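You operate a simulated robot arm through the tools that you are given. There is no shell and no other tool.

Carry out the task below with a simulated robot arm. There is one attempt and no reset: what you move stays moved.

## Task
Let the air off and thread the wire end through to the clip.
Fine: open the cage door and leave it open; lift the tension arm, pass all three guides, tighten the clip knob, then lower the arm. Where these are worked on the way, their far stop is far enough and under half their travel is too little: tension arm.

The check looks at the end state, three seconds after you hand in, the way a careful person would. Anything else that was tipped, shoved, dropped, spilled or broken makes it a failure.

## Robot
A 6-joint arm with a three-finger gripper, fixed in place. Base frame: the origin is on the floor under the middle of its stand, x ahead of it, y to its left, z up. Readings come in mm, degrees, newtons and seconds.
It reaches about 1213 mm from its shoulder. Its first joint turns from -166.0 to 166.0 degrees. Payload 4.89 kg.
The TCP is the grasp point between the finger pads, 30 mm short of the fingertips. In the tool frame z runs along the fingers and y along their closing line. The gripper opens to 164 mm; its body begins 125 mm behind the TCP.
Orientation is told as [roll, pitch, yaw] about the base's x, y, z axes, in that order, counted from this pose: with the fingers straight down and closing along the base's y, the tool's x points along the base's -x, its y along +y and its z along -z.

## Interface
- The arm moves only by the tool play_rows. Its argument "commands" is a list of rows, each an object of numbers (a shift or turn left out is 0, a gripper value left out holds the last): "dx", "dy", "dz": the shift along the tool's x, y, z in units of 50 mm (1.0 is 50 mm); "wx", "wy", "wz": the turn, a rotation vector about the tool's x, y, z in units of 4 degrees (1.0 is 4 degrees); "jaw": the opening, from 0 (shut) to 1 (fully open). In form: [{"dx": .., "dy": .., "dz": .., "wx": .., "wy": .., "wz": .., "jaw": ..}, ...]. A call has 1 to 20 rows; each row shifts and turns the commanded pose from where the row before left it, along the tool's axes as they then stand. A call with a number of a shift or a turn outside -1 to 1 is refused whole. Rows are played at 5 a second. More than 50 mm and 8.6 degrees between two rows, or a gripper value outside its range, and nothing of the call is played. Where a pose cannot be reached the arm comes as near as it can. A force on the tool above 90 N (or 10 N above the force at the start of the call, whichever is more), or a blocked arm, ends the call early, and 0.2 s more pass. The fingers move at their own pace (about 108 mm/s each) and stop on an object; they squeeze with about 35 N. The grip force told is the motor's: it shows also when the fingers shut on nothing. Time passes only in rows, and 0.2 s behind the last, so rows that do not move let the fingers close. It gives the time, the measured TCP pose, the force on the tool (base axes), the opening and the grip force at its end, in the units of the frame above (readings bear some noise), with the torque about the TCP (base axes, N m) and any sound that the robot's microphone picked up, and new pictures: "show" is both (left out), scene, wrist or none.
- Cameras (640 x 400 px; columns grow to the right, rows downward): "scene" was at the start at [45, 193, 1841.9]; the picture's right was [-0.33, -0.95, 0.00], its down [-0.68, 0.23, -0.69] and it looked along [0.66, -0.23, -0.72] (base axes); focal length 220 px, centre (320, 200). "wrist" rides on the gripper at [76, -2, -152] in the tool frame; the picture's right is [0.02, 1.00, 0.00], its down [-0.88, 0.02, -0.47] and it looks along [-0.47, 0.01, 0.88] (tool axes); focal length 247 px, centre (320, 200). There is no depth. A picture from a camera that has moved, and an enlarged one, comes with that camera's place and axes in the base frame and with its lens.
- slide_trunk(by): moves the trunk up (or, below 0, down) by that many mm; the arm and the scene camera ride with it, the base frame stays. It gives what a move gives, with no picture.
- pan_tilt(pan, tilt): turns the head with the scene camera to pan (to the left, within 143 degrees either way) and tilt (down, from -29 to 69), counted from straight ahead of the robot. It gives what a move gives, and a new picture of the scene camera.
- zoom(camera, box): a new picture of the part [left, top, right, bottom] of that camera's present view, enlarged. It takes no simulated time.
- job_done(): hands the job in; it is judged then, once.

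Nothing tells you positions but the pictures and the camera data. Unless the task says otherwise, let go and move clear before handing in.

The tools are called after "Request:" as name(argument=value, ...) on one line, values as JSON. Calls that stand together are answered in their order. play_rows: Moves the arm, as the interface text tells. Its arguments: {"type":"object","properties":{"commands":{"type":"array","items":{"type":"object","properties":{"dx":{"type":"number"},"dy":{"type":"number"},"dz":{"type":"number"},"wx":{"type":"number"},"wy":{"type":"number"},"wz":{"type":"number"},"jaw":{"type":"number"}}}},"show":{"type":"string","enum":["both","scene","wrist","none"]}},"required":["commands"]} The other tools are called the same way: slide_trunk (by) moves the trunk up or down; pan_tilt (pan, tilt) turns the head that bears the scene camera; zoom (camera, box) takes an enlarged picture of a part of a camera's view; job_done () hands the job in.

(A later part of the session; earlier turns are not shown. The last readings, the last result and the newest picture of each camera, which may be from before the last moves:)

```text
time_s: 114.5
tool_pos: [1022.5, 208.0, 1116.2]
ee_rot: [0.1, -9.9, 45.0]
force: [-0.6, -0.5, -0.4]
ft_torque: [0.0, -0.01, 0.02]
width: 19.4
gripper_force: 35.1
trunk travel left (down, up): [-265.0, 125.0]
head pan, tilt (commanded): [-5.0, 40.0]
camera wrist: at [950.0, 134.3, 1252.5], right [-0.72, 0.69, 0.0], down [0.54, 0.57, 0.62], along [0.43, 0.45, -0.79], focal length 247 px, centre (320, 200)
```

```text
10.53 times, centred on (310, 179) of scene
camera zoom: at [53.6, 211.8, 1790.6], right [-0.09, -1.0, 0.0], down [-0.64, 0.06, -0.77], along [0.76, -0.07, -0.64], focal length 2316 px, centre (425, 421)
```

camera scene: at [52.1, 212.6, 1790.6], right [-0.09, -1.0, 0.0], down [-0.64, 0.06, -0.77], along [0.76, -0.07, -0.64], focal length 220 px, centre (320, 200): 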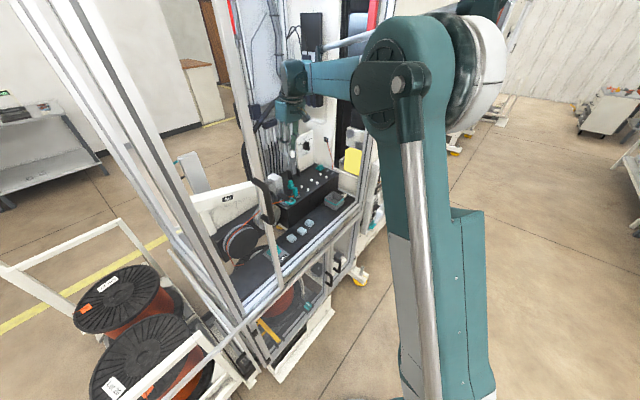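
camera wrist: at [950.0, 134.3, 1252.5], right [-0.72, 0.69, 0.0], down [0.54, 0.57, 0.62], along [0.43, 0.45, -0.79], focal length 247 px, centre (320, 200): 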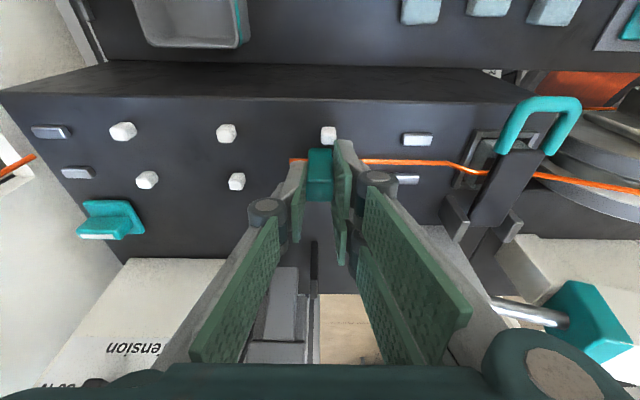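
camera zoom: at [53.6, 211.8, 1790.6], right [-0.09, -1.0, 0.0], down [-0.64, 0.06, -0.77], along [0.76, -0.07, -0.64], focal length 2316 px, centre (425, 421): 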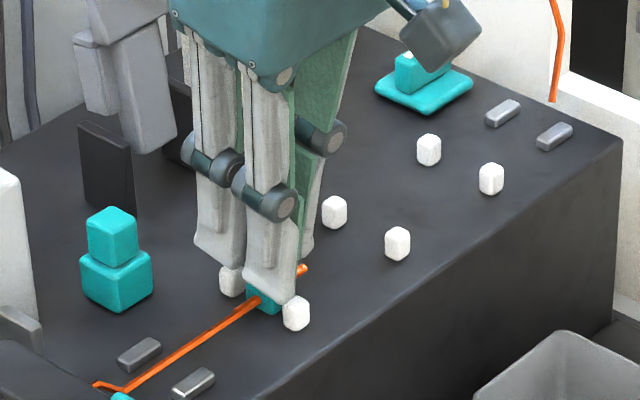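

Re-gripped higher; fingertips now look above the peg tops. Advancing again in small steps.

Request:
play_rows(commands=[{"dy": -0.2}, {"dy": -0.2}, {}], show="wrist")

Request:
play_rows(commands=[{"dy": -0.2}, {}], show="wrist")

```text
time_s: 115.3
tool_pos: [1037.4, 192.2, 1115.0]
ee_rot: [0.1, -9.8, 45.0]
force: [-0.3, -0.5, -0.5]
ft_torque: [0.03, 0.04, 0.01]
width: 19.1
gripper_force: 35.2
trunk travel left (down, up): [-265.0, 125.0]
head pan, tilt (commanded): [-5.0, 40.0]
camera wrist: at [965.3, 120.4, 1252.6], right [-0.72, 0.69, 0.0], down [0.54, 0.57, 0.62], along [0.43, 0.45, -0.79], focal length 247 px, centre (320, 200)
```

wrist: 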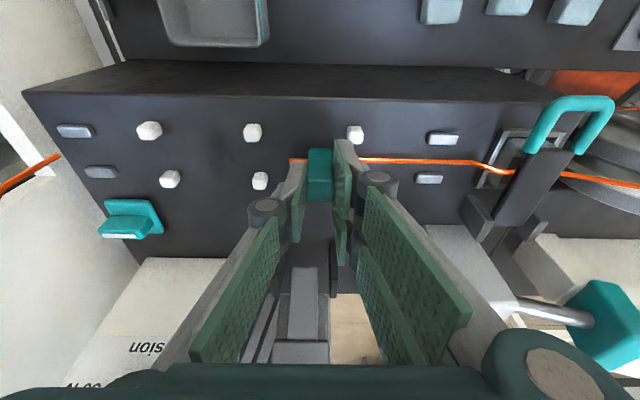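

```text
time_s: 115.9
tool_pos: [1043.7, 185.5, 1115.7]
ee_rot: [0.0, -9.9, 45.0]
force: [0.3, 0.2, -0.2]
ft_torque: [0.02, 0.01, 0.0]
width: 19.3
gripper_force: 34.9
trunk travel left (down, up): [-265.0, 125.0]
head pan, tilt (commanded): [-5.0, 40.0]
camera wrist: at [971.9, 113.2, 1252.9], right [-0.72, 0.69, 0.0], down [0.54, 0.57, 0.62], along [0.43, 0.45, -0.79], focal length 247 px, centre (320, 200)
```

wrist: 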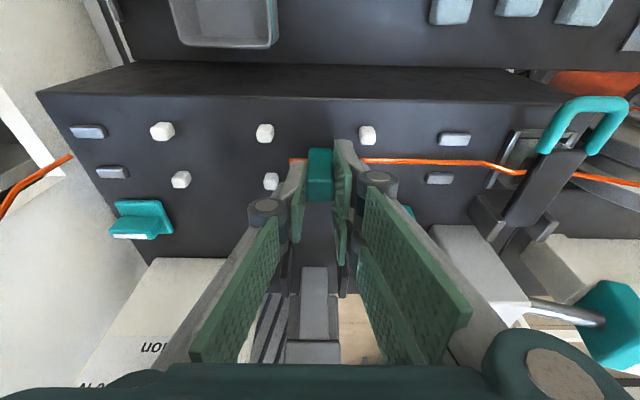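

Guide 1 is passed with no contact. On to guide 2.

Request:
play_rows(commands=[{"dy": -0.2}, {"dy": -0.2}, {"dy": -0.2}, {"dy": -0.2}, {}], show="wrist")

Request:
zoom(camera="wrist", box=[240, 110, 400, 210])

Request:
zoom(camera="scene", box=[290, 150, 350, 188])

```text
time_s: 117.1
tool_pos: [1071.8, 156.7, 1115.2]
ee_rot: [0.1, -9.8, 45.0]
force: [-0.1, 0.2, 3.5]
ft_torque: [-0.06, -0.07, 0.03]
width: 19.6
gripper_force: 34.9
trunk travel left (down, up): [-265.0, 125.0]
head pan, tilt (commanded): [-5.0, 40.0]
camera wrist: at [1000.7, 83.8, 1252.3], right [-0.72, 0.69, 0.0], down [0.54, 0.57, 0.62], along [0.43, 0.45, -0.79], focal length 247 px, centre (320, 200)
```

wrist: 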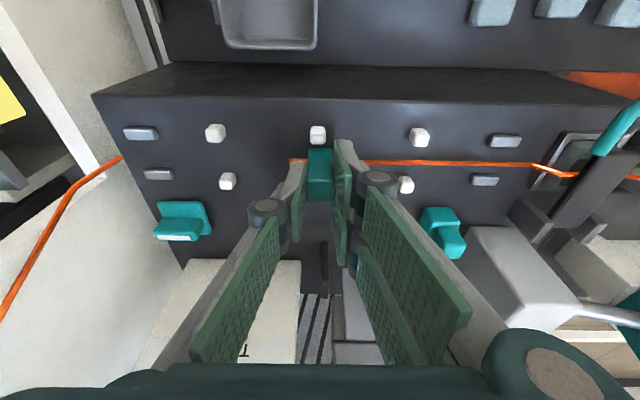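

```text
4.00 times, centred on (320, 160) of wrist
camera zoom: at [1000.7, 83.8, 1252.3], right [-0.72, 0.69, 0.0], down [0.54, 0.57, 0.62], along [0.43, 0.45, -0.79], focal length 988 px, centre (320, 360)
```

zoom: 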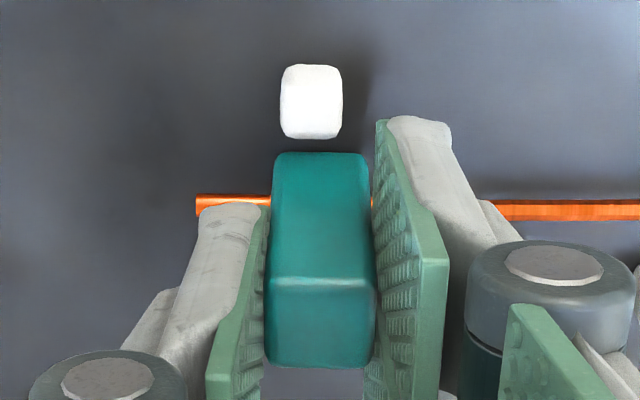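

```text
10.53 times, centred on (320, 169) of scene
camera zoom: at [53.4, 211.8, 1790.6], right [-0.09, -1.0, 0.0], down [-0.64, 0.06, -0.77], along [0.76, -0.07, -0.64], focal length 2316 px, centre (320, 526)
```

zoom: 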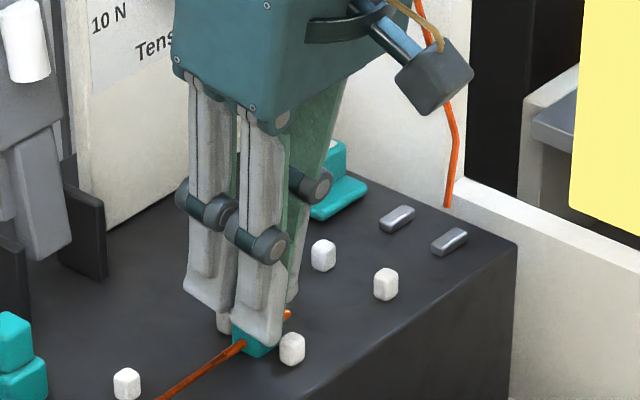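

Between guide-2 pegs now. Continuing through guide 2.

Request:
play_rows(commands=[{"dy": -0.2}, {"dy": -0.2}, {"dy": -0.2}, {"dy": -0.2}, {}], show="wrist")

Request:
play_rows(commands=[{"dy": -0.2}, {"dy": -0.2}, {"dy": -0.2}, {}], show="wrist")

Request:
zoom(camera="wrist", box=[240, 110, 400, 210])

```text
time_s: 118.3
tool_pos: [1100.5, 127.8, 1115.8]
ee_rot: [0.1, -9.8, 44.9]
force: [-0.4, 0.4, 3.4]
ft_torque: [-0.02, 0.04, 0.03]
width: 19.2
gripper_force: 34.6
trunk travel left (down, up): [-265.0, 125.0]
head pan, tilt (commanded): [-5.0, 40.0]
camera wrist: at [1028.9, 55.9, 1252.3], right [-0.72, 0.69, 0.0], down [0.54, 0.57, 0.62], along [0.43, 0.45, -0.79], focal length 247 px, centre (320, 200)
```

wrist: 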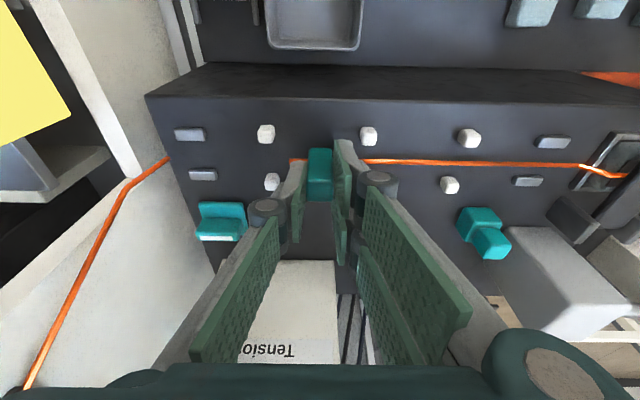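

```text
time_s: 119.3
tool_pos: [1121.1, 107.2, 1116.1]
ee_rot: [0.1, -10.0, 45.0]
force: [-0.2, -0.5, 0.4]
ft_torque: [0.0, 0.04, -0.02]
width: 19.1
gripper_force: 34.5
trunk travel left (down, up): [-265.0, 125.0]
head pan, tilt (commanded): [-5.0, 40.0]
camera wrist: at [1049.5, 35.2, 1252.9], right [-0.72, 0.69, 0.0], down [0.54, 0.57, 0.62], along [0.43, 0.45, -0.79], focal length 247 px, centre (320, 200)
```

wrist: 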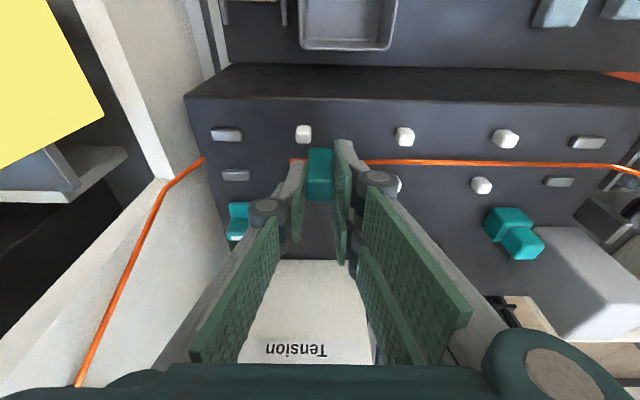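

```text
4.00 times, centred on (320, 160) of wrist
camera zoom: at [1049.5, 35.2, 1252.9], right [-0.72, 0.69, 0.0], down [0.54, 0.57, 0.62], along [0.43, 0.45, -0.79], focal length 988 px, centre (320, 360)
```

zoom: 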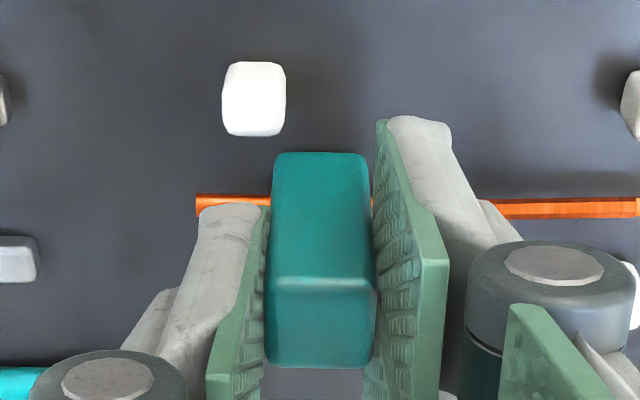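

Approaching guide 3. Continuing.

Request:
play_rows(commands=[{"dy": -0.2}, {"dy": -0.2}, {"dy": -0.2}, {"dy": -0.2}, {}], show="wrist")

Request:
zoom(camera="wrist", box=[220, 110, 380, 210])

Request:
zoom(camera="scene", box=[300, 140, 380, 190])

```text
time_s: 120.5
tool_pos: [1149.9, 80.5, 1115.6]
ee_rot: [0.0, -10.0, 45.0]
force: [-2.0, 3.6, 10.5]
ft_torque: [0.11, -0.03, -0.01]
width: 19.0
gripper_force: 35.5
trunk travel left (down, up): [-265.0, 125.0]
head pan, tilt (commanded): [-5.0, 40.0]
camera wrist: at [1077.6, 8.3, 1252.2], right [-0.72, 0.69, 0.0], down [0.54, 0.57, 0.62], along [0.43, 0.45, -0.79], focal length 247 px, centre (320, 200)
```

wrist: 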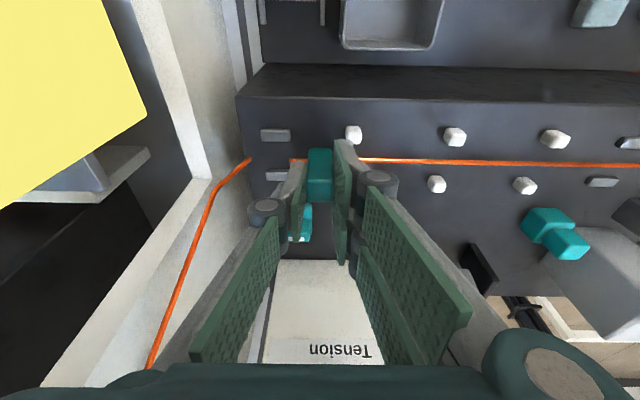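

```text
4.00 times, centred on (300, 160) of wrist
camera zoom: at [1077.6, 8.3, 1252.2], right [-0.72, 0.69, 0.0], down [0.54, 0.57, 0.62], along [0.43, 0.45, -0.79], focal length 988 px, centre (400, 360)
```

zoom: 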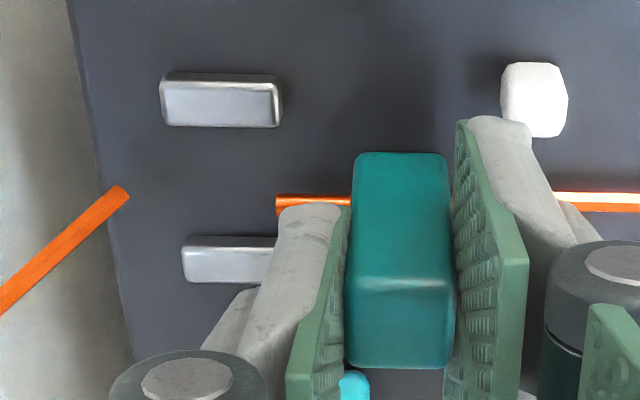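

```text
8.00 times, centred on (340, 165) of scene
camera zoom: at [52.7, 212.0, 1790.6], right [-0.09, -1.0, 0.0], down [-0.64, 0.06, -0.77], along [0.76, -0.07, -0.64], focal length 1760 px, centre (160, 480)
```

zoom: 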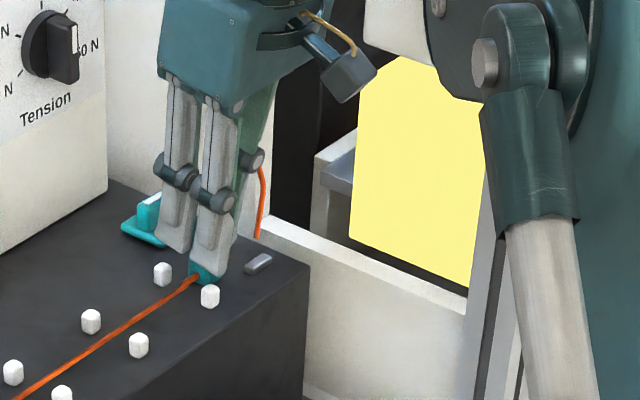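

Guide 3 is nearly passed. The clip bars are centred at about u≈795; I will bring the block there.

Request:
play_rows(commands=[{"dy": -0.2}, {"dy": -0.2}, {"dy": -0.2}, {"dy": -0.17}, {}], show="wrist")

Request:
zoom(camera="wrist", box=[240, 110, 400, 210])

Request:
zoom(camera="scene", box=[300, 140, 380, 190])

```text
time_s: 121.7
tool_pos: [1176.7, 52.5, 1115.1]
ee_rot: [0.1, -9.9, 45.0]
force: [-1.7, 2.5, 9.0]
ft_torque: [0.14, 0.1, 0.08]
width: 19.7
gripper_force: 34.5
trunk travel left (down, up): [-265.0, 125.0]
head pan, tilt (commanded): [-5.0, 40.0]
camera wrist: at [1104.2, -19.5, 1252.2], right [-0.72, 0.69, 0.0], down [0.54, 0.57, 0.62], along [0.43, 0.45, -0.79], focal length 247 px, centre (320, 200)
```

wrist: 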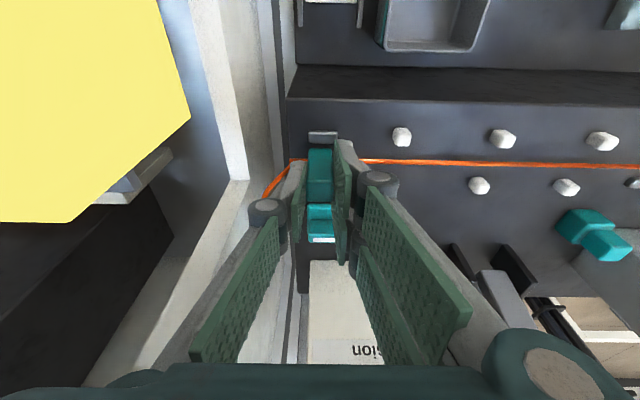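

```text
4.00 times, centred on (320, 160) of wrist
camera zoom: at [1104.2, -19.5, 1252.2], right [-0.72, 0.69, 0.0], down [0.54, 0.57, 0.62], along [0.43, 0.45, -0.79], focal length 988 px, centre (320, 360)
```

zoom: 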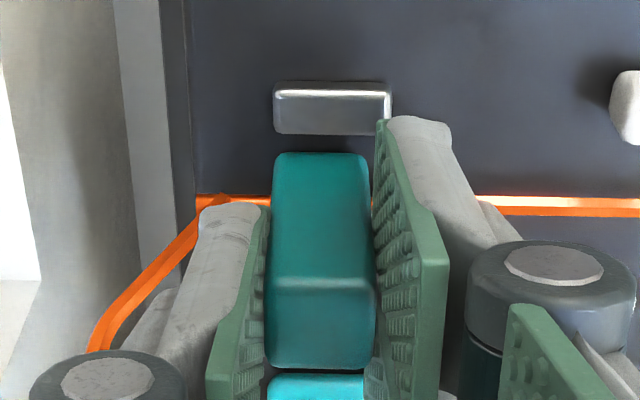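

```text
8.00 times, centred on (340, 165) of scene
camera zoom: at [52.8, 211.9, 1790.7], right [-0.09, -1.0, 0.0], down [-0.64, 0.06, -0.77], along [0.76, -0.07, -0.64], focal length 1760 px, centre (160, 480)
```

zoom: 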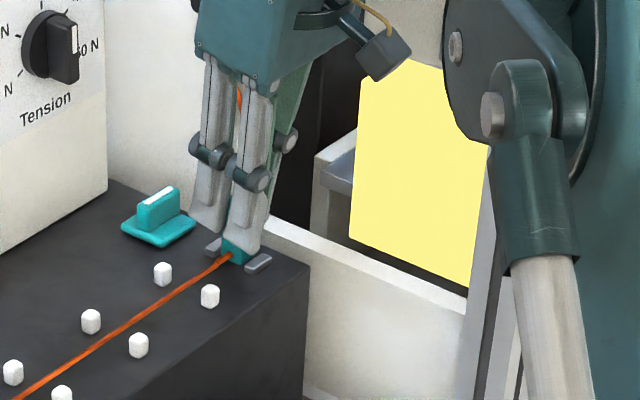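

The block is between the clip bars, about 2–3 mm too far; I will shift back slightly, then open the jaws a little and rise straight up.

Request:
play_rows(commands=[{"dy": 0.05}, {}, {"jaw": 0.17}, {}, {}], show="wrist")

Request:
zoom(camera="wrist", box=[240, 110, 400, 210])

Request:
zoom(camera="scene", box=[320, 140, 400, 190])

```text
time_s: 122.9
tool_pos: [1174.2, 53.3, 1114.0]
ee_rot: [0.1, -9.9, 45.0]
force: [-0.2, 0.7, 0.2]
ft_torque: [0.0, 0.0, 0.02]
width: 27.8
gripper_force: 0.1
trunk travel left (down, up): [-265.0, 125.0]
head pan, tilt (commanded): [-5.0, 40.0]
camera wrist: at [1102.6, -18.4, 1251.5], right [-0.72, 0.69, 0.0], down [0.54, 0.57, 0.62], along [0.43, 0.45, -0.79], focal length 247 px, centre (320, 200)
```

wrist: 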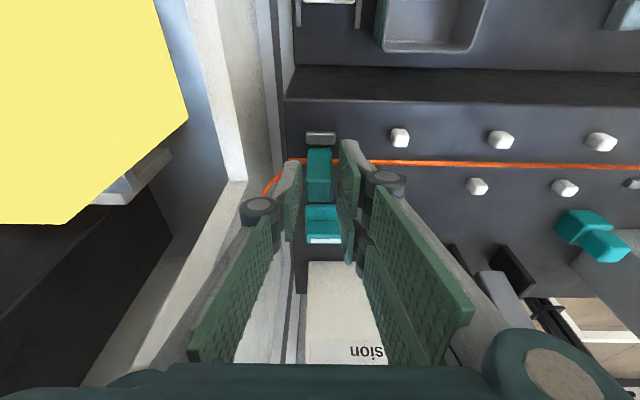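

```text
4.00 times, centred on (320, 160) of wrist
camera zoom: at [1102.6, -18.4, 1251.5], right [-0.72, 0.69, 0.0], down [0.54, 0.57, 0.62], along [0.43, 0.45, -0.79], focal length 988 px, centre (320, 360)
```

zoom: 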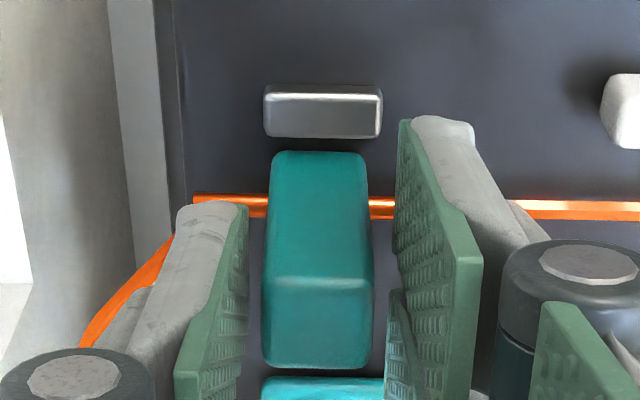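

```text
8.00 times, centred on (360, 165) of scene
camera zoom: at [53.5, 211.8, 1790.6], right [-0.09, -1.0, 0.0], down [-0.64, 0.06, -0.77], along [0.76, -0.07, -0.64], focal length 1760 px, centre (0, 480)
```

zoom: 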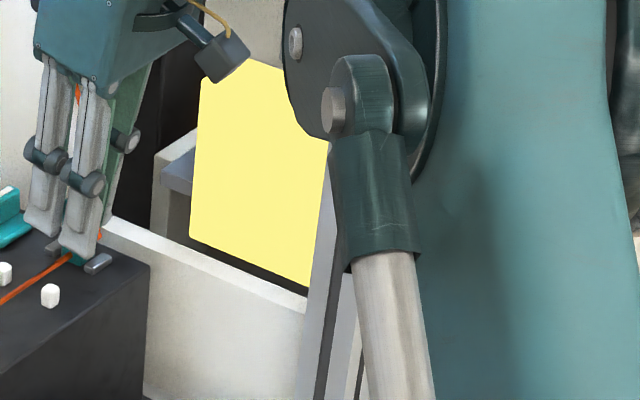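

Request:
play_rows(commands=[{"dz": -0.3, "dx": -0.052}, {"dz": -0.4, "dx": -0.07}, {"dz": -0.6, "dx": -0.1}, {"dz": -0.8, "dx": -0.14}, {"dz": -0.8, "dx": -0.14}, {}], show="both")

Request:
zoom(camera="wrist", box=[220, 80, 380, 180])

Request:
zoom(camera="scene", box=[300, 140, 380, 190])

```text
time_s: 124.3
tool_pos: [1175.3, 52.8, 1262.4]
ee_rot: [0.1, -9.9, 45.0]
force: [-0.7, 0.9, 1.6]
ft_torque: [-0.03, -0.11, 0.01]
width: 27.8
gripper_force: 0.0
trunk travel left (down, up): [-265.0, 125.0]
head pan, tilt (commanded): [-5.0, 40.0]
camera scene: at [52.9, 211.8, 1790.6], right [-0.09, -1.0, 0.0], down [-0.64, 0.06, -0.77], along [0.76, -0.07, -0.64], focal length 220 px, centre (320, 200)
camera wrist: at [1103.1, -19.5, 1399.9], right [-0.72, 0.69, 0.0], down [0.54, 0.57, 0.62], along [0.43, 0.45, -0.79], focal length 247 px, centre (320, 200)
```

scene: 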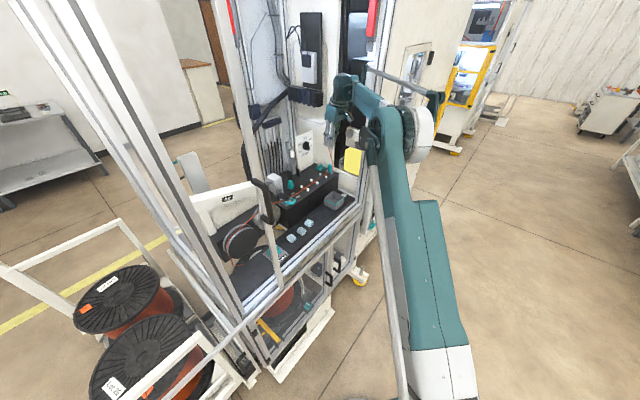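
wrist: 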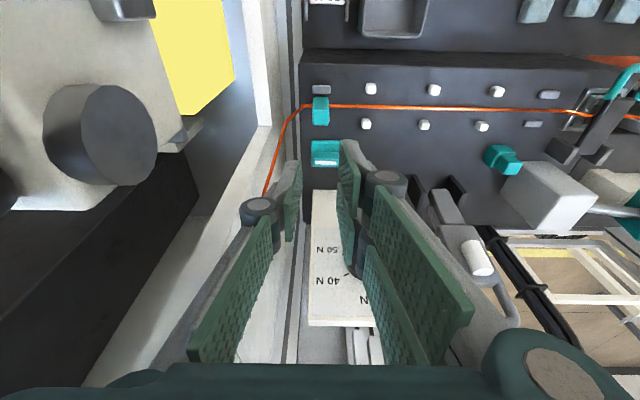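

```text
4.00 times, centred on (300, 130) of wrist
camera zoom: at [1103.1, -19.5, 1399.9], right [-0.72, 0.69, 0.0], down [0.54, 0.57, 0.62], along [0.43, 0.45, -0.79], focal length 988 px, centre (400, 480)
```

zoom: 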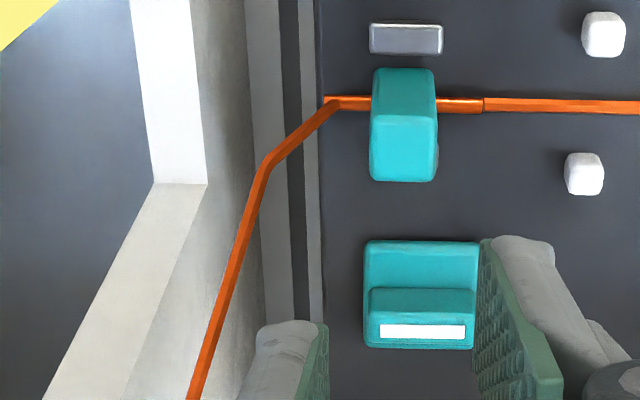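

```text
8.00 times, centred on (340, 165) of scene
camera zoom: at [52.9, 211.8, 1790.6], right [-0.09, -1.0, 0.0], down [-0.64, 0.06, -0.77], along [0.76, -0.07, -0.64], focal length 1760 px, centre (160, 480)
```

zoom: 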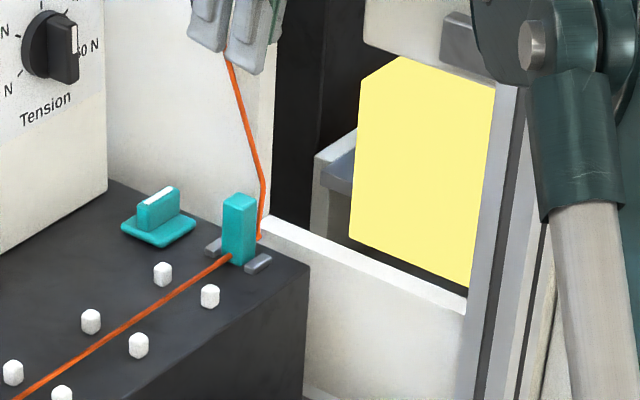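

The wire now runs through all three guides and the block stands in the clip. Next is the clip knob, whose fin is at about u≈785, v≈950, lying along u. I will make the tool vertical and turn it 90° so the fingers close across the fin.

Request:
play_rows(commands=[{"dz": -0.6}, {"wy": 1}, {"wy": 1}, {"wy": 0.48}, {"wz": 1}, {"wz": 1}, {"wz": 1}, {"wz": 1}, {"wz": 1}, {"wz": 1}, {"wz": 1}, {"wz": 1}, {"wz": 1}, {"wz": 1}, {"wz": 1}, {"wz": 1}], show="wrist")

```text
time_s: 127.7
tool_pos: [1171.6, 51.0, 1292.6]
ee_rot: [-0.1, 0.1, -3.2]
force: [-0.4, 0.7, 0.3]
ft_torque: [0.02, 0.0, -0.03]
width: 27.9
gripper_force: 0.1
trunk travel left (down, up): [-265.0, 125.0]
head pan, tilt (commanded): [-5.0, 40.0]
camera wrist: at [1093.9, 52.9, 1444.9], right [0.03, 1.0, 0.0], down [0.88, -0.03, 0.47], along [0.47, -0.01, -0.88], focal length 247 px, centre (320, 200)
```

wrist: 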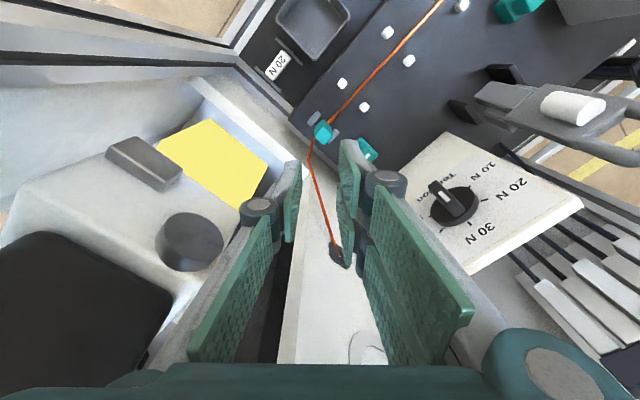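

Request:
play_rows(commands=[{"wz": 1}, {"wz": 1}, {"wz": 1}, {"wz": 1}, {"wz": 1}, {"wz": 1}, {"wz": 1}, {"wz": 1}, {"wz": 1}, {"wz": 1}, {"wz": 0.45}], show="both")

Request:
zoom(camera="wrist", box=[240, 60, 440, 185])

Request:
zoom(camera="scene", box=[290, 110, 390, 172])

```text
time_s: 130.1
tool_pos: [1171.9, 50.5, 1292.4]
ee_rot: [-0.2, 0.1, -44.9]
force: [-0.5, 0.3, -0.4]
ft_torque: [-0.02, 0.03, 0.0]
width: 27.7
gripper_force: 0.1
trunk travel left (down, up): [-265.0, 125.0]
head pan, tilt (commanded): [-5.0, 40.0]
camera scene: at [53.6, 211.8, 1790.6], right [-0.09, -1.0, 0.0], down [-0.64, 0.06, -0.77], along [0.76, -0.07, -0.64], focal length 220 px, centre (320, 200)
camera wrist: at [1115.3, 103.1, 1444.7], right [0.69, 0.72, 0.0], down [0.64, -0.61, 0.47], along [0.34, -0.33, -0.88], focal length 247 px, centre (320, 200)
```

scene: 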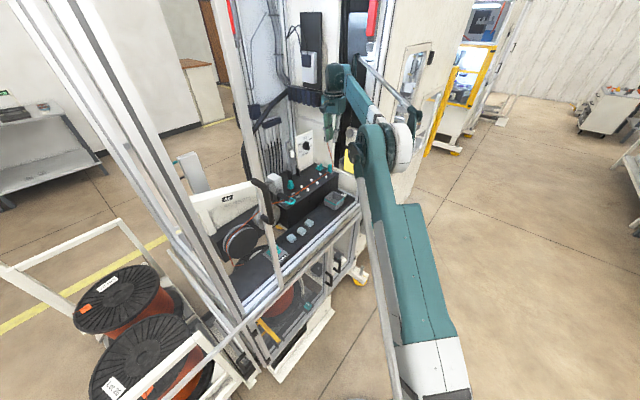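
wrist: 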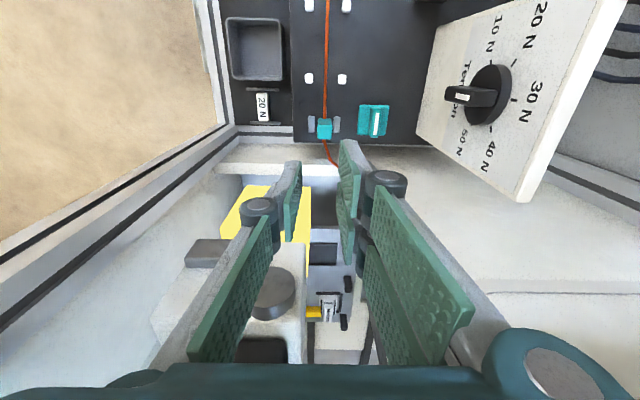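

```text
3.20 times, centred on (340, 122) of wrist
camera zoom: at [1115.3, 103.1, 1444.7], right [0.69, 0.72, 0.0], down [0.64, -0.61, 0.47], along [0.34, -0.33, -0.88], focal length 790 px, centre (256, 448)
```

zoom: 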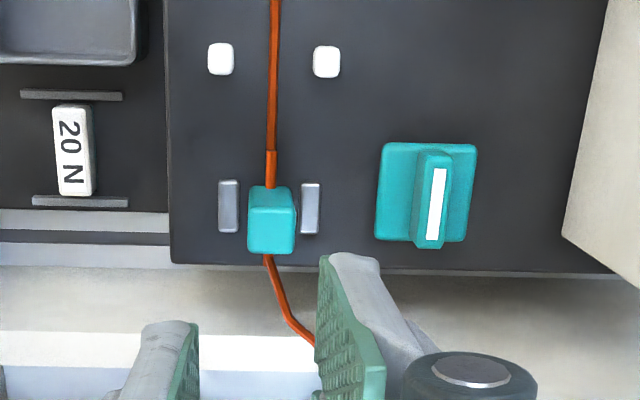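

```text
6.40 times, centred on (340, 141) of scene
camera zoom: at [53.6, 211.8, 1790.6], right [-0.09, -1.0, 0.0], down [-0.64, 0.06, -0.77], along [0.76, -0.07, -0.64], focal length 1408 px, centre (192, 578)
```

zoom: 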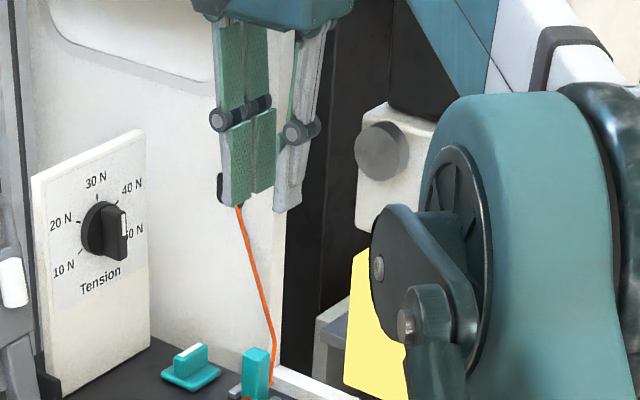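

The knob area is tight: the tension dial is close behind and a wall to the right, so turning it by a full grip is risky. I will go back to the safe orientation (camera toward the robot) and push the fin round with closed fingertips instead, after checking which way it turns.

Request:
play_rows(commands=[{"wz": -1}, {"wz": -1}, {"wz": -1}, {"wz": -1}, {"wz": -1}, {"wz": -1}, {"wz": -1}, {"wz": -1}, {"wz": -1}, {"wz": -1}, {"wz": -1}, {"wz": -1}, {"wz": -1}, {"wz": -1}, {"wz": -1}, {"wz": -1}, {"wz": -1}, {"wz": -1}, {"wz": -1}, {"wz": -1}], show="none")

Request:
play_rows(commands=[{"wz": -1}, {"wz": -1}, {"wz": -0.48, "jaw": 0}, {"wy": -1}, {"wy": -1}, {"wy": -0.5}, {"dy": 0.42}, {"dz": 0.8}, {"dz": 0.8}, {"dz": 0.8}], show="both")

Request:
zoom(camera="wrist", box=[240, 90, 400, 190])

Request:
zoom(camera="scene", box=[300, 140, 380, 190])

```text
time_s: 134.3
tool_pos: [1172.4, 49.6, 1292.4]
ee_rot: [0.2, 0.1, 35.4]
force: [-0.6, -0.2, 0.6]
ft_torque: [-0.01, -0.01, 0.0]
width: 28.2
gripper_force: 0.1
trunk travel left (down, up): [-265.0, 125.0]
head pan, tilt (commanded): [-5.0, 40.0]
```

```text
time_s: 136.5
tool_pos: [1171.6, 80.2, 1174.0]
ee_rot: [0.1, -10.0, 45.1]
force: [-0.1, 0.8, 0.4]
ft_torque: [0.07, -0.02, -0.01]
width: 0.0
gripper_force: 35.2
trunk travel left (down, up): [-265.0, 125.0]
head pan, tilt (commanded): [-5.0, 40.0]
camera scene: at [53.5, 211.6, 1790.5], right [-0.09, -1.0, 0.0], down [-0.64, 0.06, -0.77], along [0.76, -0.07, -0.64], focal length 220 px, centre (320, 200)
camera wrist: at [1100.0, 8.1, 1309.9], right [-0.72, 0.69, 0.0], down [0.54, 0.57, 0.62], along [0.43, 0.45, -0.79], focal length 247 px, centre (320, 200)
```

scene: 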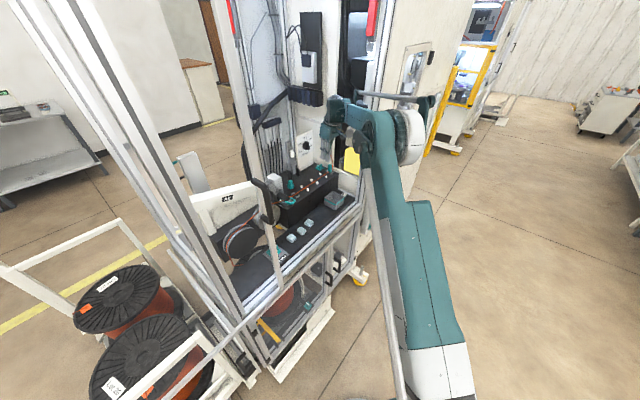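
wrist: 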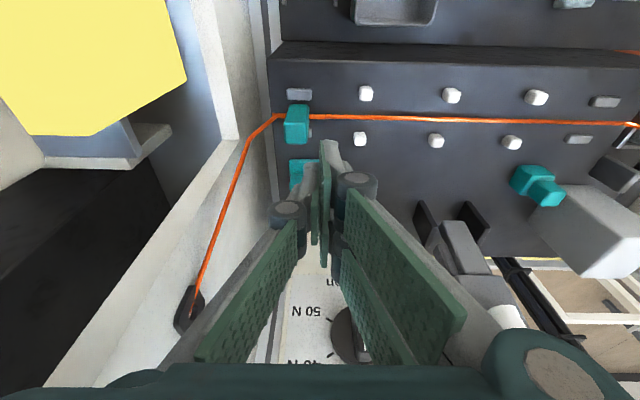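

```text
4.00 times, centred on (320, 140) of wrist
camera zoom: at [1100.0, 8.1, 1309.9], right [-0.72, 0.69, 0.0], down [0.54, 0.57, 0.62], along [0.43, 0.45, -0.79], focal length 988 px, centre (320, 440)
```

zoom: 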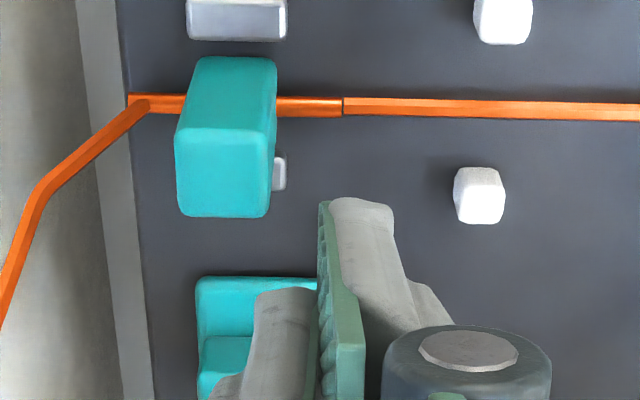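

```text
8.00 times, centred on (340, 165) of scene
camera zoom: at [53.5, 211.6, 1790.5], right [-0.09, -1.0, 0.0], down [-0.64, 0.06, -0.77], along [0.76, -0.07, -0.64], focal length 1760 px, centre (160, 480)
```

zoom: 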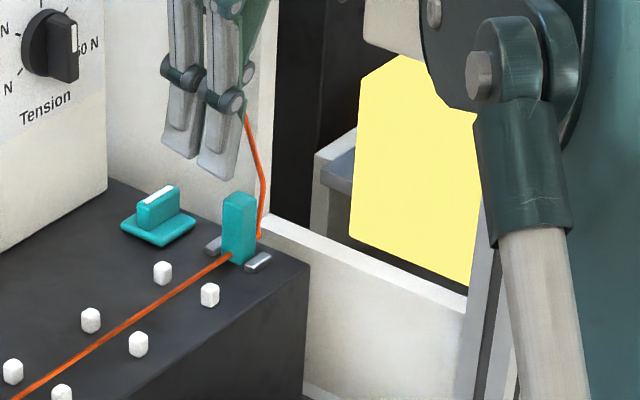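

Lowering the closed fingertips just in front of the knob fin's left half.

Request:
play_rows(commands=[{"dy": 0.056, "dx": -0.04}, {"dz": 0.8}, {"dz": 0.75}, {}], show="wrist")

Request:
zoom(camera="wrist", box=[240, 90, 400, 190])

Request:
zoom(camera="scene", box=[300, 150, 360, 188])

```text
time_s: 137.5
tool_pos: [1179.7, 91.9, 1095.5]
ee_rot: [0.1, -10.1, 45.1]
force: [1.4, 0.6, -0.7]
ft_torque: [0.03, 0.15, 0.03]
width: 0.1
gripper_force: 35.1
trunk travel left (down, up): [-265.0, 125.0]
head pan, tilt (commanded): [-5.0, 40.0]
camera wrist: at [1108.2, 20.0, 1233.4], right [-0.72, 0.69, 0.0], down [0.54, 0.57, 0.62], along [0.43, 0.45, -0.79], focal length 247 px, centre (320, 200)
```

wrist: 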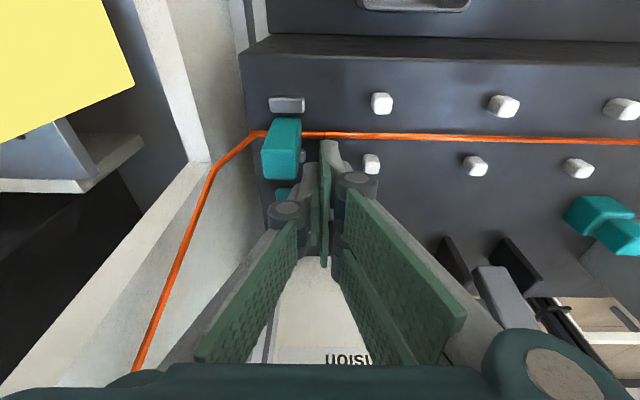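

```text
4.00 times, centred on (320, 140) of wrist
camera zoom: at [1108.2, 20.0, 1233.4], right [-0.72, 0.69, 0.0], down [0.54, 0.57, 0.62], along [0.43, 0.45, -0.79], focal length 988 px, centre (320, 440)
```

zoom: 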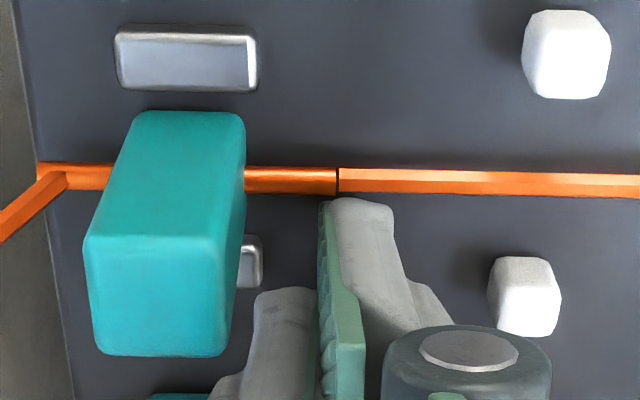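

```text
10.53 times, centred on (330, 169) of scene
camera zoom: at [54.9, 211.9, 1790.5], right [-0.09, -1.0, 0.0], down [-0.64, 0.06, -0.77], along [0.76, -0.07, -0.64], focal length 2316 px, centre (215, 526)
```

zoom: 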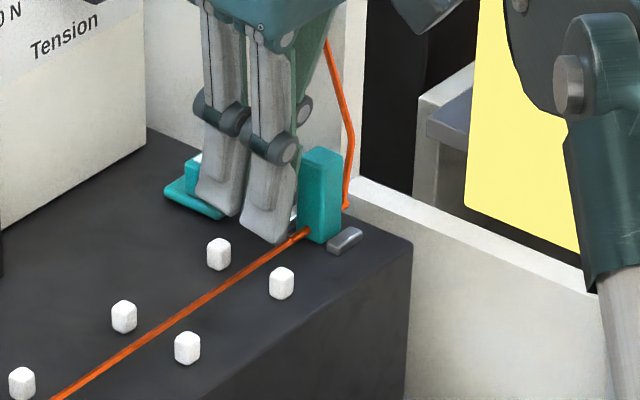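

Fingertips are in place. Pushing gently toward +v to test clockwise turning.

Request:
play_rows(commands=[{"dx": -0.1, "dz": 0.017}, {"dx": -0.1, "dz": 0.017}, {"dx": -0.1, "dz": 0.017}, {}], show="wrist")

Request:
zoom(camera="scene", box=[300, 150, 360, 188])

```text
time_s: 138.2
tool_pos: [1181.9, 94.6, 1097.8]
ee_rot: [0.4, -9.4, 45.0]
force: [-30.0, -11.7, 7.1]
ft_torque: [-0.19, 0.33, 0.51]
width: 0.1
gripper_force: 34.5
trunk travel left (down, up): [-265.0, 125.0]
head pan, tilt (commanded): [-5.0, 40.0]
stopped in row 3: the force on the tool passed its limit at 101 N (the readings are from after the stop); the commanded pose is now the measured one
camera wrist: at [1111.5, 21.6, 1236.7], right [-0.72, 0.69, 0.0], down [0.55, 0.57, 0.61], along [0.42, 0.44, -0.79], focal length 247 px, centre (320, 200)
```

wrist: 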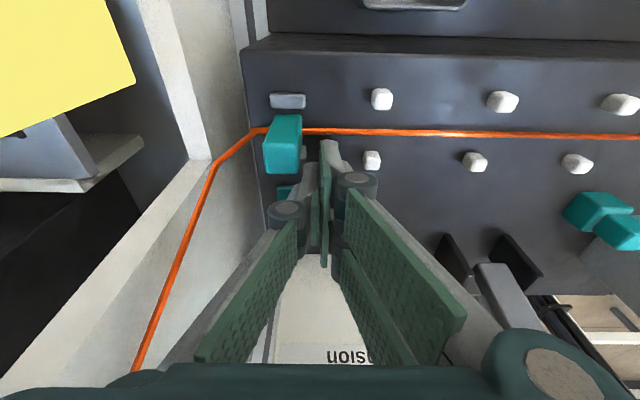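

```text
10.53 times, centred on (330, 169) of scene
camera zoom: at [51.1, 210.5, 1791.0], right [-0.09, -1.0, 0.0], down [-0.64, 0.06, -0.77], along [0.76, -0.07, -0.64], focal length 2316 px, centre (215, 526)
```

zoom: 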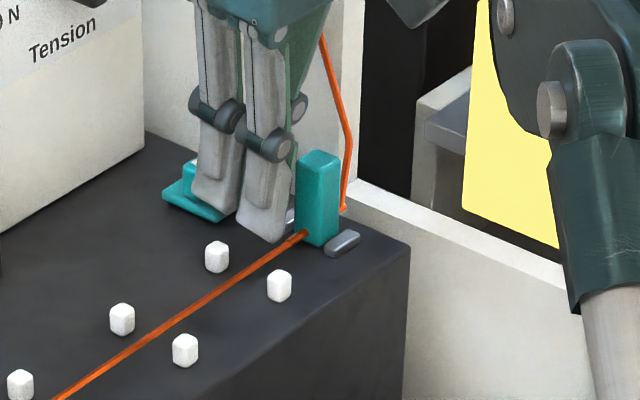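

The fin resisted firmly clockwise, so it must turn counter-clockwise. I will retreat, lean the gripper 17° toward the robot and turn it so the fingers straddle the fin, which then can swing counter-clockwise with clearance.

Request:
play_rows(commands=[{"dx": 0.15}, {"dz": -0.7}, {"dz": -0.9}, {"dz": -0.9}, {"wy": -1}, {"wy": -0.8}, {"wz": 1}, {"wz": 1}, {"wz": 1}, {"wz": 1}, {"wz": 1}, {"wz": 1}, {"wz": 1}, {"wz": 1}, {"wz": 1}, {"wz": 1}, {"wz": 1}, {"wz": 1}], show="none")

Request:
play_rows(commands=[{"jaw": 0.3, "wz": 1}, {"wz": 1}, {"wz": 1}, {"wz": 1}, {"wz": 1}, {"wz": 1}, {"wz": 1}, {"wz": 1}, {"wz": 1}, {"wz": 1}, {"wz": 0.5}], show="both")

Request:
zoom(camera="wrist", box=[240, 60, 440, 185])

Request:
zoom(camera="scene", box=[300, 140, 380, 190])

```text
time_s: 142.0
tool_pos: [1166.5, 75.6, 1219.2]
ee_rot: [12.8, -10.8, -4.2]
force: [0.0, 0.1, 0.0]
ft_torque: [0.0, 0.0, 0.0]
width: 0.0
gripper_force: 34.9
trunk travel left (down, up): [-265.0, 125.0]
head pan, tilt (commanded): [-5.0, 40.0]
```

```text
time_s: 144.4
tool_pos: [1165.6, 75.1, 1218.5]
ee_rot: [16.7, 0.3, -45.1]
force: [-0.1, 0.3, -0.3]
ft_torque: [0.02, -0.01, -0.02]
width: 49.2
gripper_force: 0.0
trunk travel left (down, up): [-265.0, 125.0]
head pan, tilt (commanded): [-5.0, 40.0]
camera scene: at [53.6, 211.8, 1790.6], right [-0.09, -1.0, 0.0], down [-0.64, 0.06, -0.77], along [0.76, -0.07, -0.64], focal length 220 px, centre (320, 200)
camera wrist: at [1078.0, 97.2, 1364.4], right [0.66, 0.69, 0.29], down [0.54, -0.71, 0.45], along [0.52, -0.14, -0.84], focal length 247 px, centre (320, 200)
```

scene: 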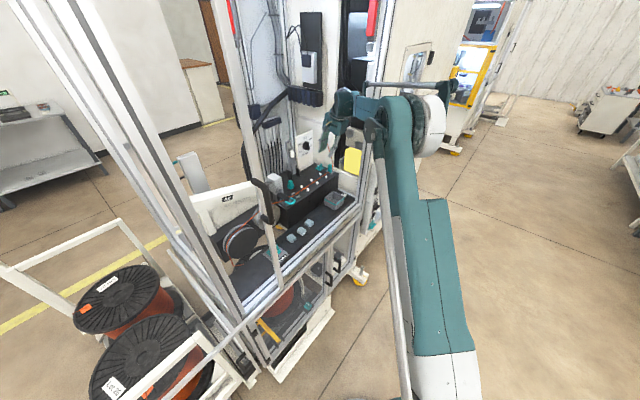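
wrist: 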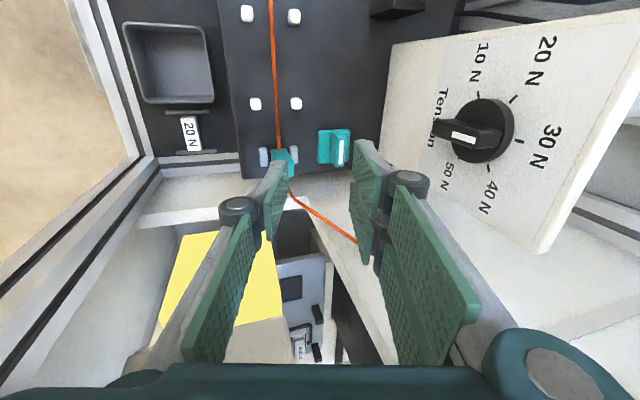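

```text
3.20 times, centred on (340, 122) of wrist
camera zoom: at [1078.0, 97.2, 1364.4], right [0.66, 0.69, 0.29], down [0.54, -0.71, 0.45], along [0.52, -0.14, -0.84], focal length 790 px, centre (256, 448)
```

zoom: 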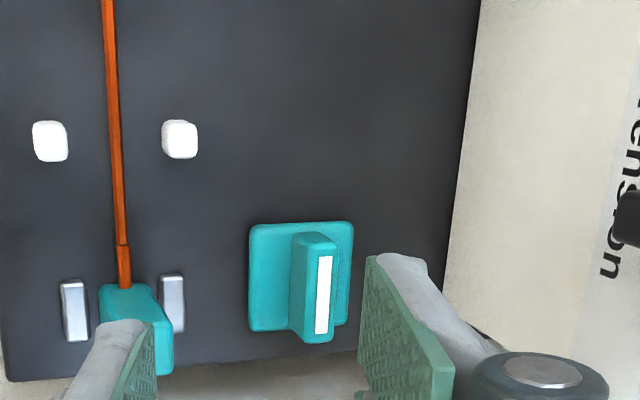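

```text
8.00 times, centred on (340, 165) of scene
camera zoom: at [53.6, 211.8, 1790.6], right [-0.09, -1.0, 0.0], down [-0.64, 0.06, -0.77], along [0.76, -0.07, -0.64], focal length 1760 px, centre (160, 480)
```

zoom: 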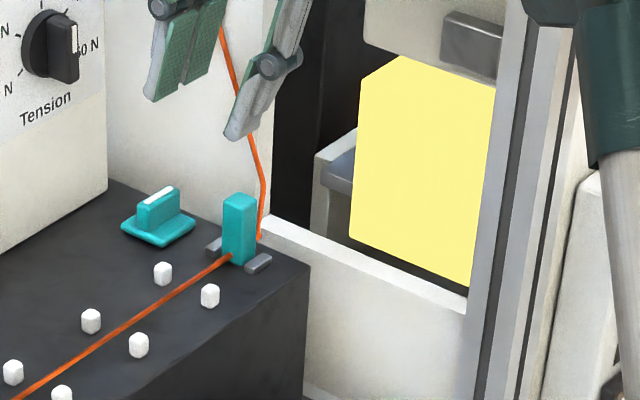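

Knob centre is at about u=785.5, v=949.5. I will narrow the opening a bit and move down over the fin, pausing above it.

Request:
play_rows(commands=[{"dx": -0.288, "dy": 0.3, "jaw": 0.22}, {"dy": 0.187}, {"dz": 0.9}, {"dz": 0.8}, {}], show="wrist")

Request:
zoom(camera="wrist", box=[240, 90, 400, 190])

Request:
zoom(camera="scene", box=[300, 130, 380, 180])

```text
time_s: 145.6
tool_pos: [1209.4, 99.9, 1144.0]
ee_rot: [16.8, 0.4, -44.8]
force: [1.0, -0.3, -1.3]
ft_torque: [-0.01, 0.11, 0.0]
width: 36.2
gripper_force: 0.0
trunk travel left (down, up): [-265.0, 125.0]
head pan, tilt (commanded): [-5.0, 40.0]
camera wrist: at [1122.9, 121.6, 1289.7], right [0.66, 0.69, 0.29], down [0.54, -0.71, 0.45], along [0.52, -0.14, -0.84], focal length 247 px, centre (320, 200)
```

wrist: 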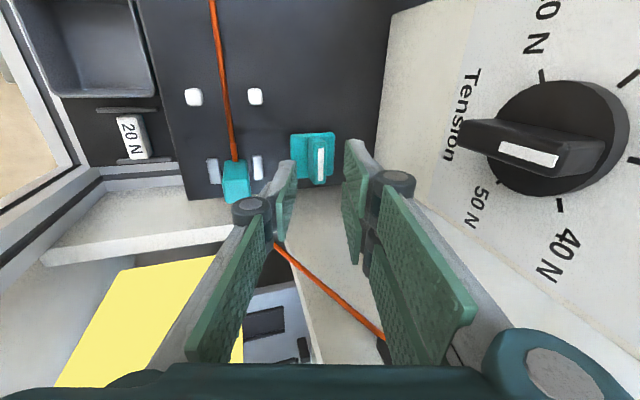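

```text
4.00 times, centred on (320, 140) of wrist
camera zoom: at [1122.9, 121.6, 1289.7], right [0.66, 0.69, 0.29], down [0.54, -0.71, 0.45], along [0.52, -0.14, -0.84], focal length 988 px, centre (320, 440)
```

zoom: 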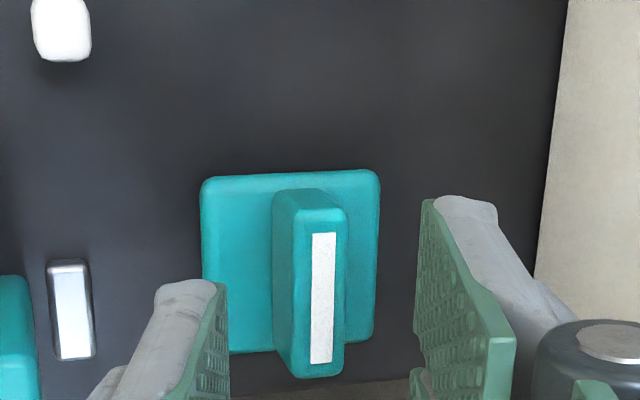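

```text
8.00 times, centred on (340, 155) of scene
camera zoom: at [54.8, 212.0, 1790.5], right [-0.09, -1.0, 0.0], down [-0.64, 0.06, -0.77], along [0.76, -0.07, -0.64], focal length 1760 px, centre (160, 560)
```

zoom: 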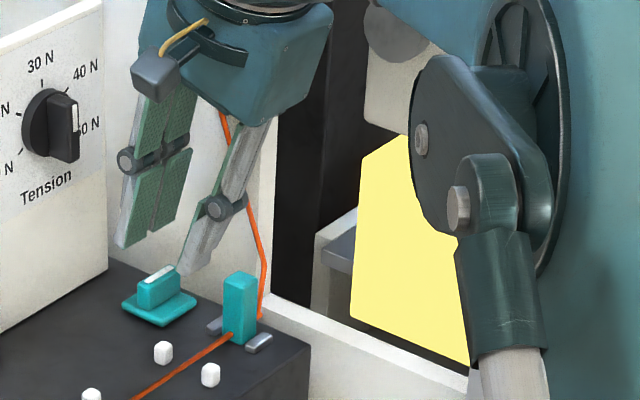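

Aligned over the fin. Lowering the last 48 mm.

Request:
play_rows(commands=[{"dz": 0.5, "dx": -0.04}, {"dz": 0.42}, {}], show="wrist")

Request:
zoom(camera="wrist", box=[240, 100, 400, 200])

Request:
zoom(camera="scene", box=[300, 140, 360, 178])

```text
time_s: 146.4
tool_pos: [1220.4, 107.0, 1100.7]
ee_rot: [16.6, 0.4, -44.9]
force: [0.8, 0.3, -1.7]
ft_torque: [0.01, 0.09, 0.04]
width: 36.1
gripper_force: 0.1
trunk travel left (down, up): [-265.0, 125.0]
head pan, tilt (commanded): [-5.0, 40.0]
camera wrist: at [1133.7, 128.8, 1245.9], right [0.66, 0.69, 0.29], down [0.54, -0.71, 0.45], along [0.52, -0.14, -0.84], focal length 247 px, centre (320, 200)
```

wrist: 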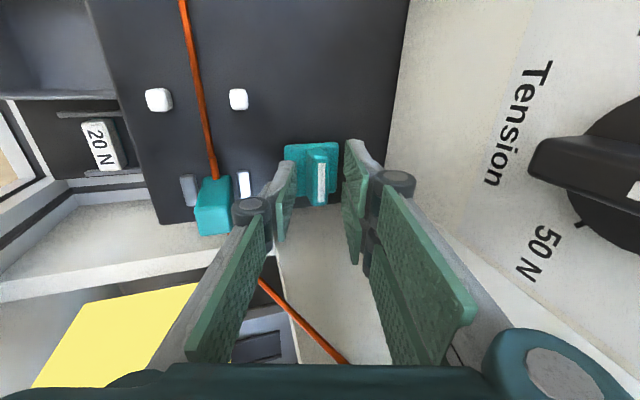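

```text
4.00 times, centred on (320, 150) of wrist
camera zoom: at [1133.7, 128.8, 1245.9], right [0.66, 0.69, 0.29], down [0.54, -0.71, 0.45], along [0.52, -0.14, -0.84], focal length 988 px, centre (320, 400)
```

zoom: 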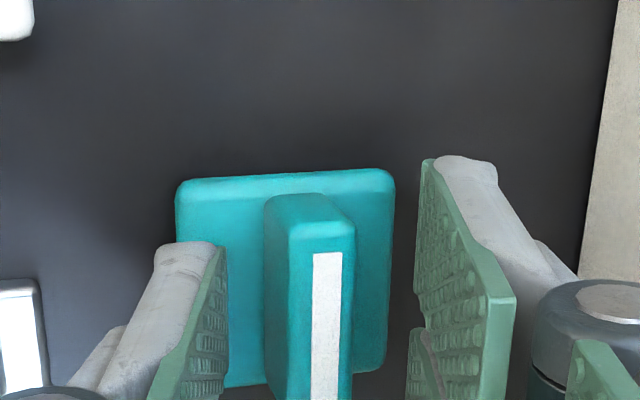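

```text
10.53 times, centred on (330, 159) of scene
camera zoom: at [54.5, 211.9, 1790.5], right [-0.09, -1.0, 0.0], down [-0.64, 0.06, -0.77], along [0.76, -0.07, -0.64], focal length 2316 px, centre (215, 632)
```

zoom: 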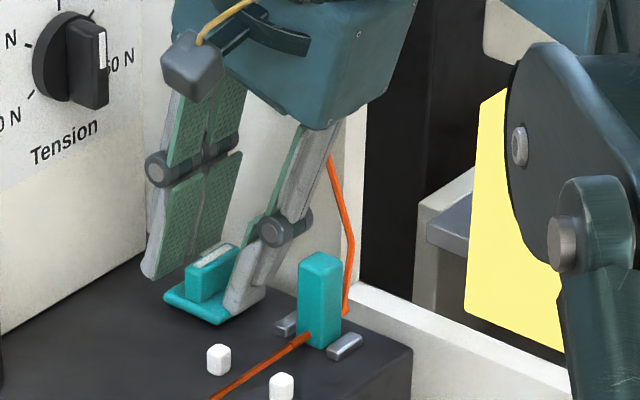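

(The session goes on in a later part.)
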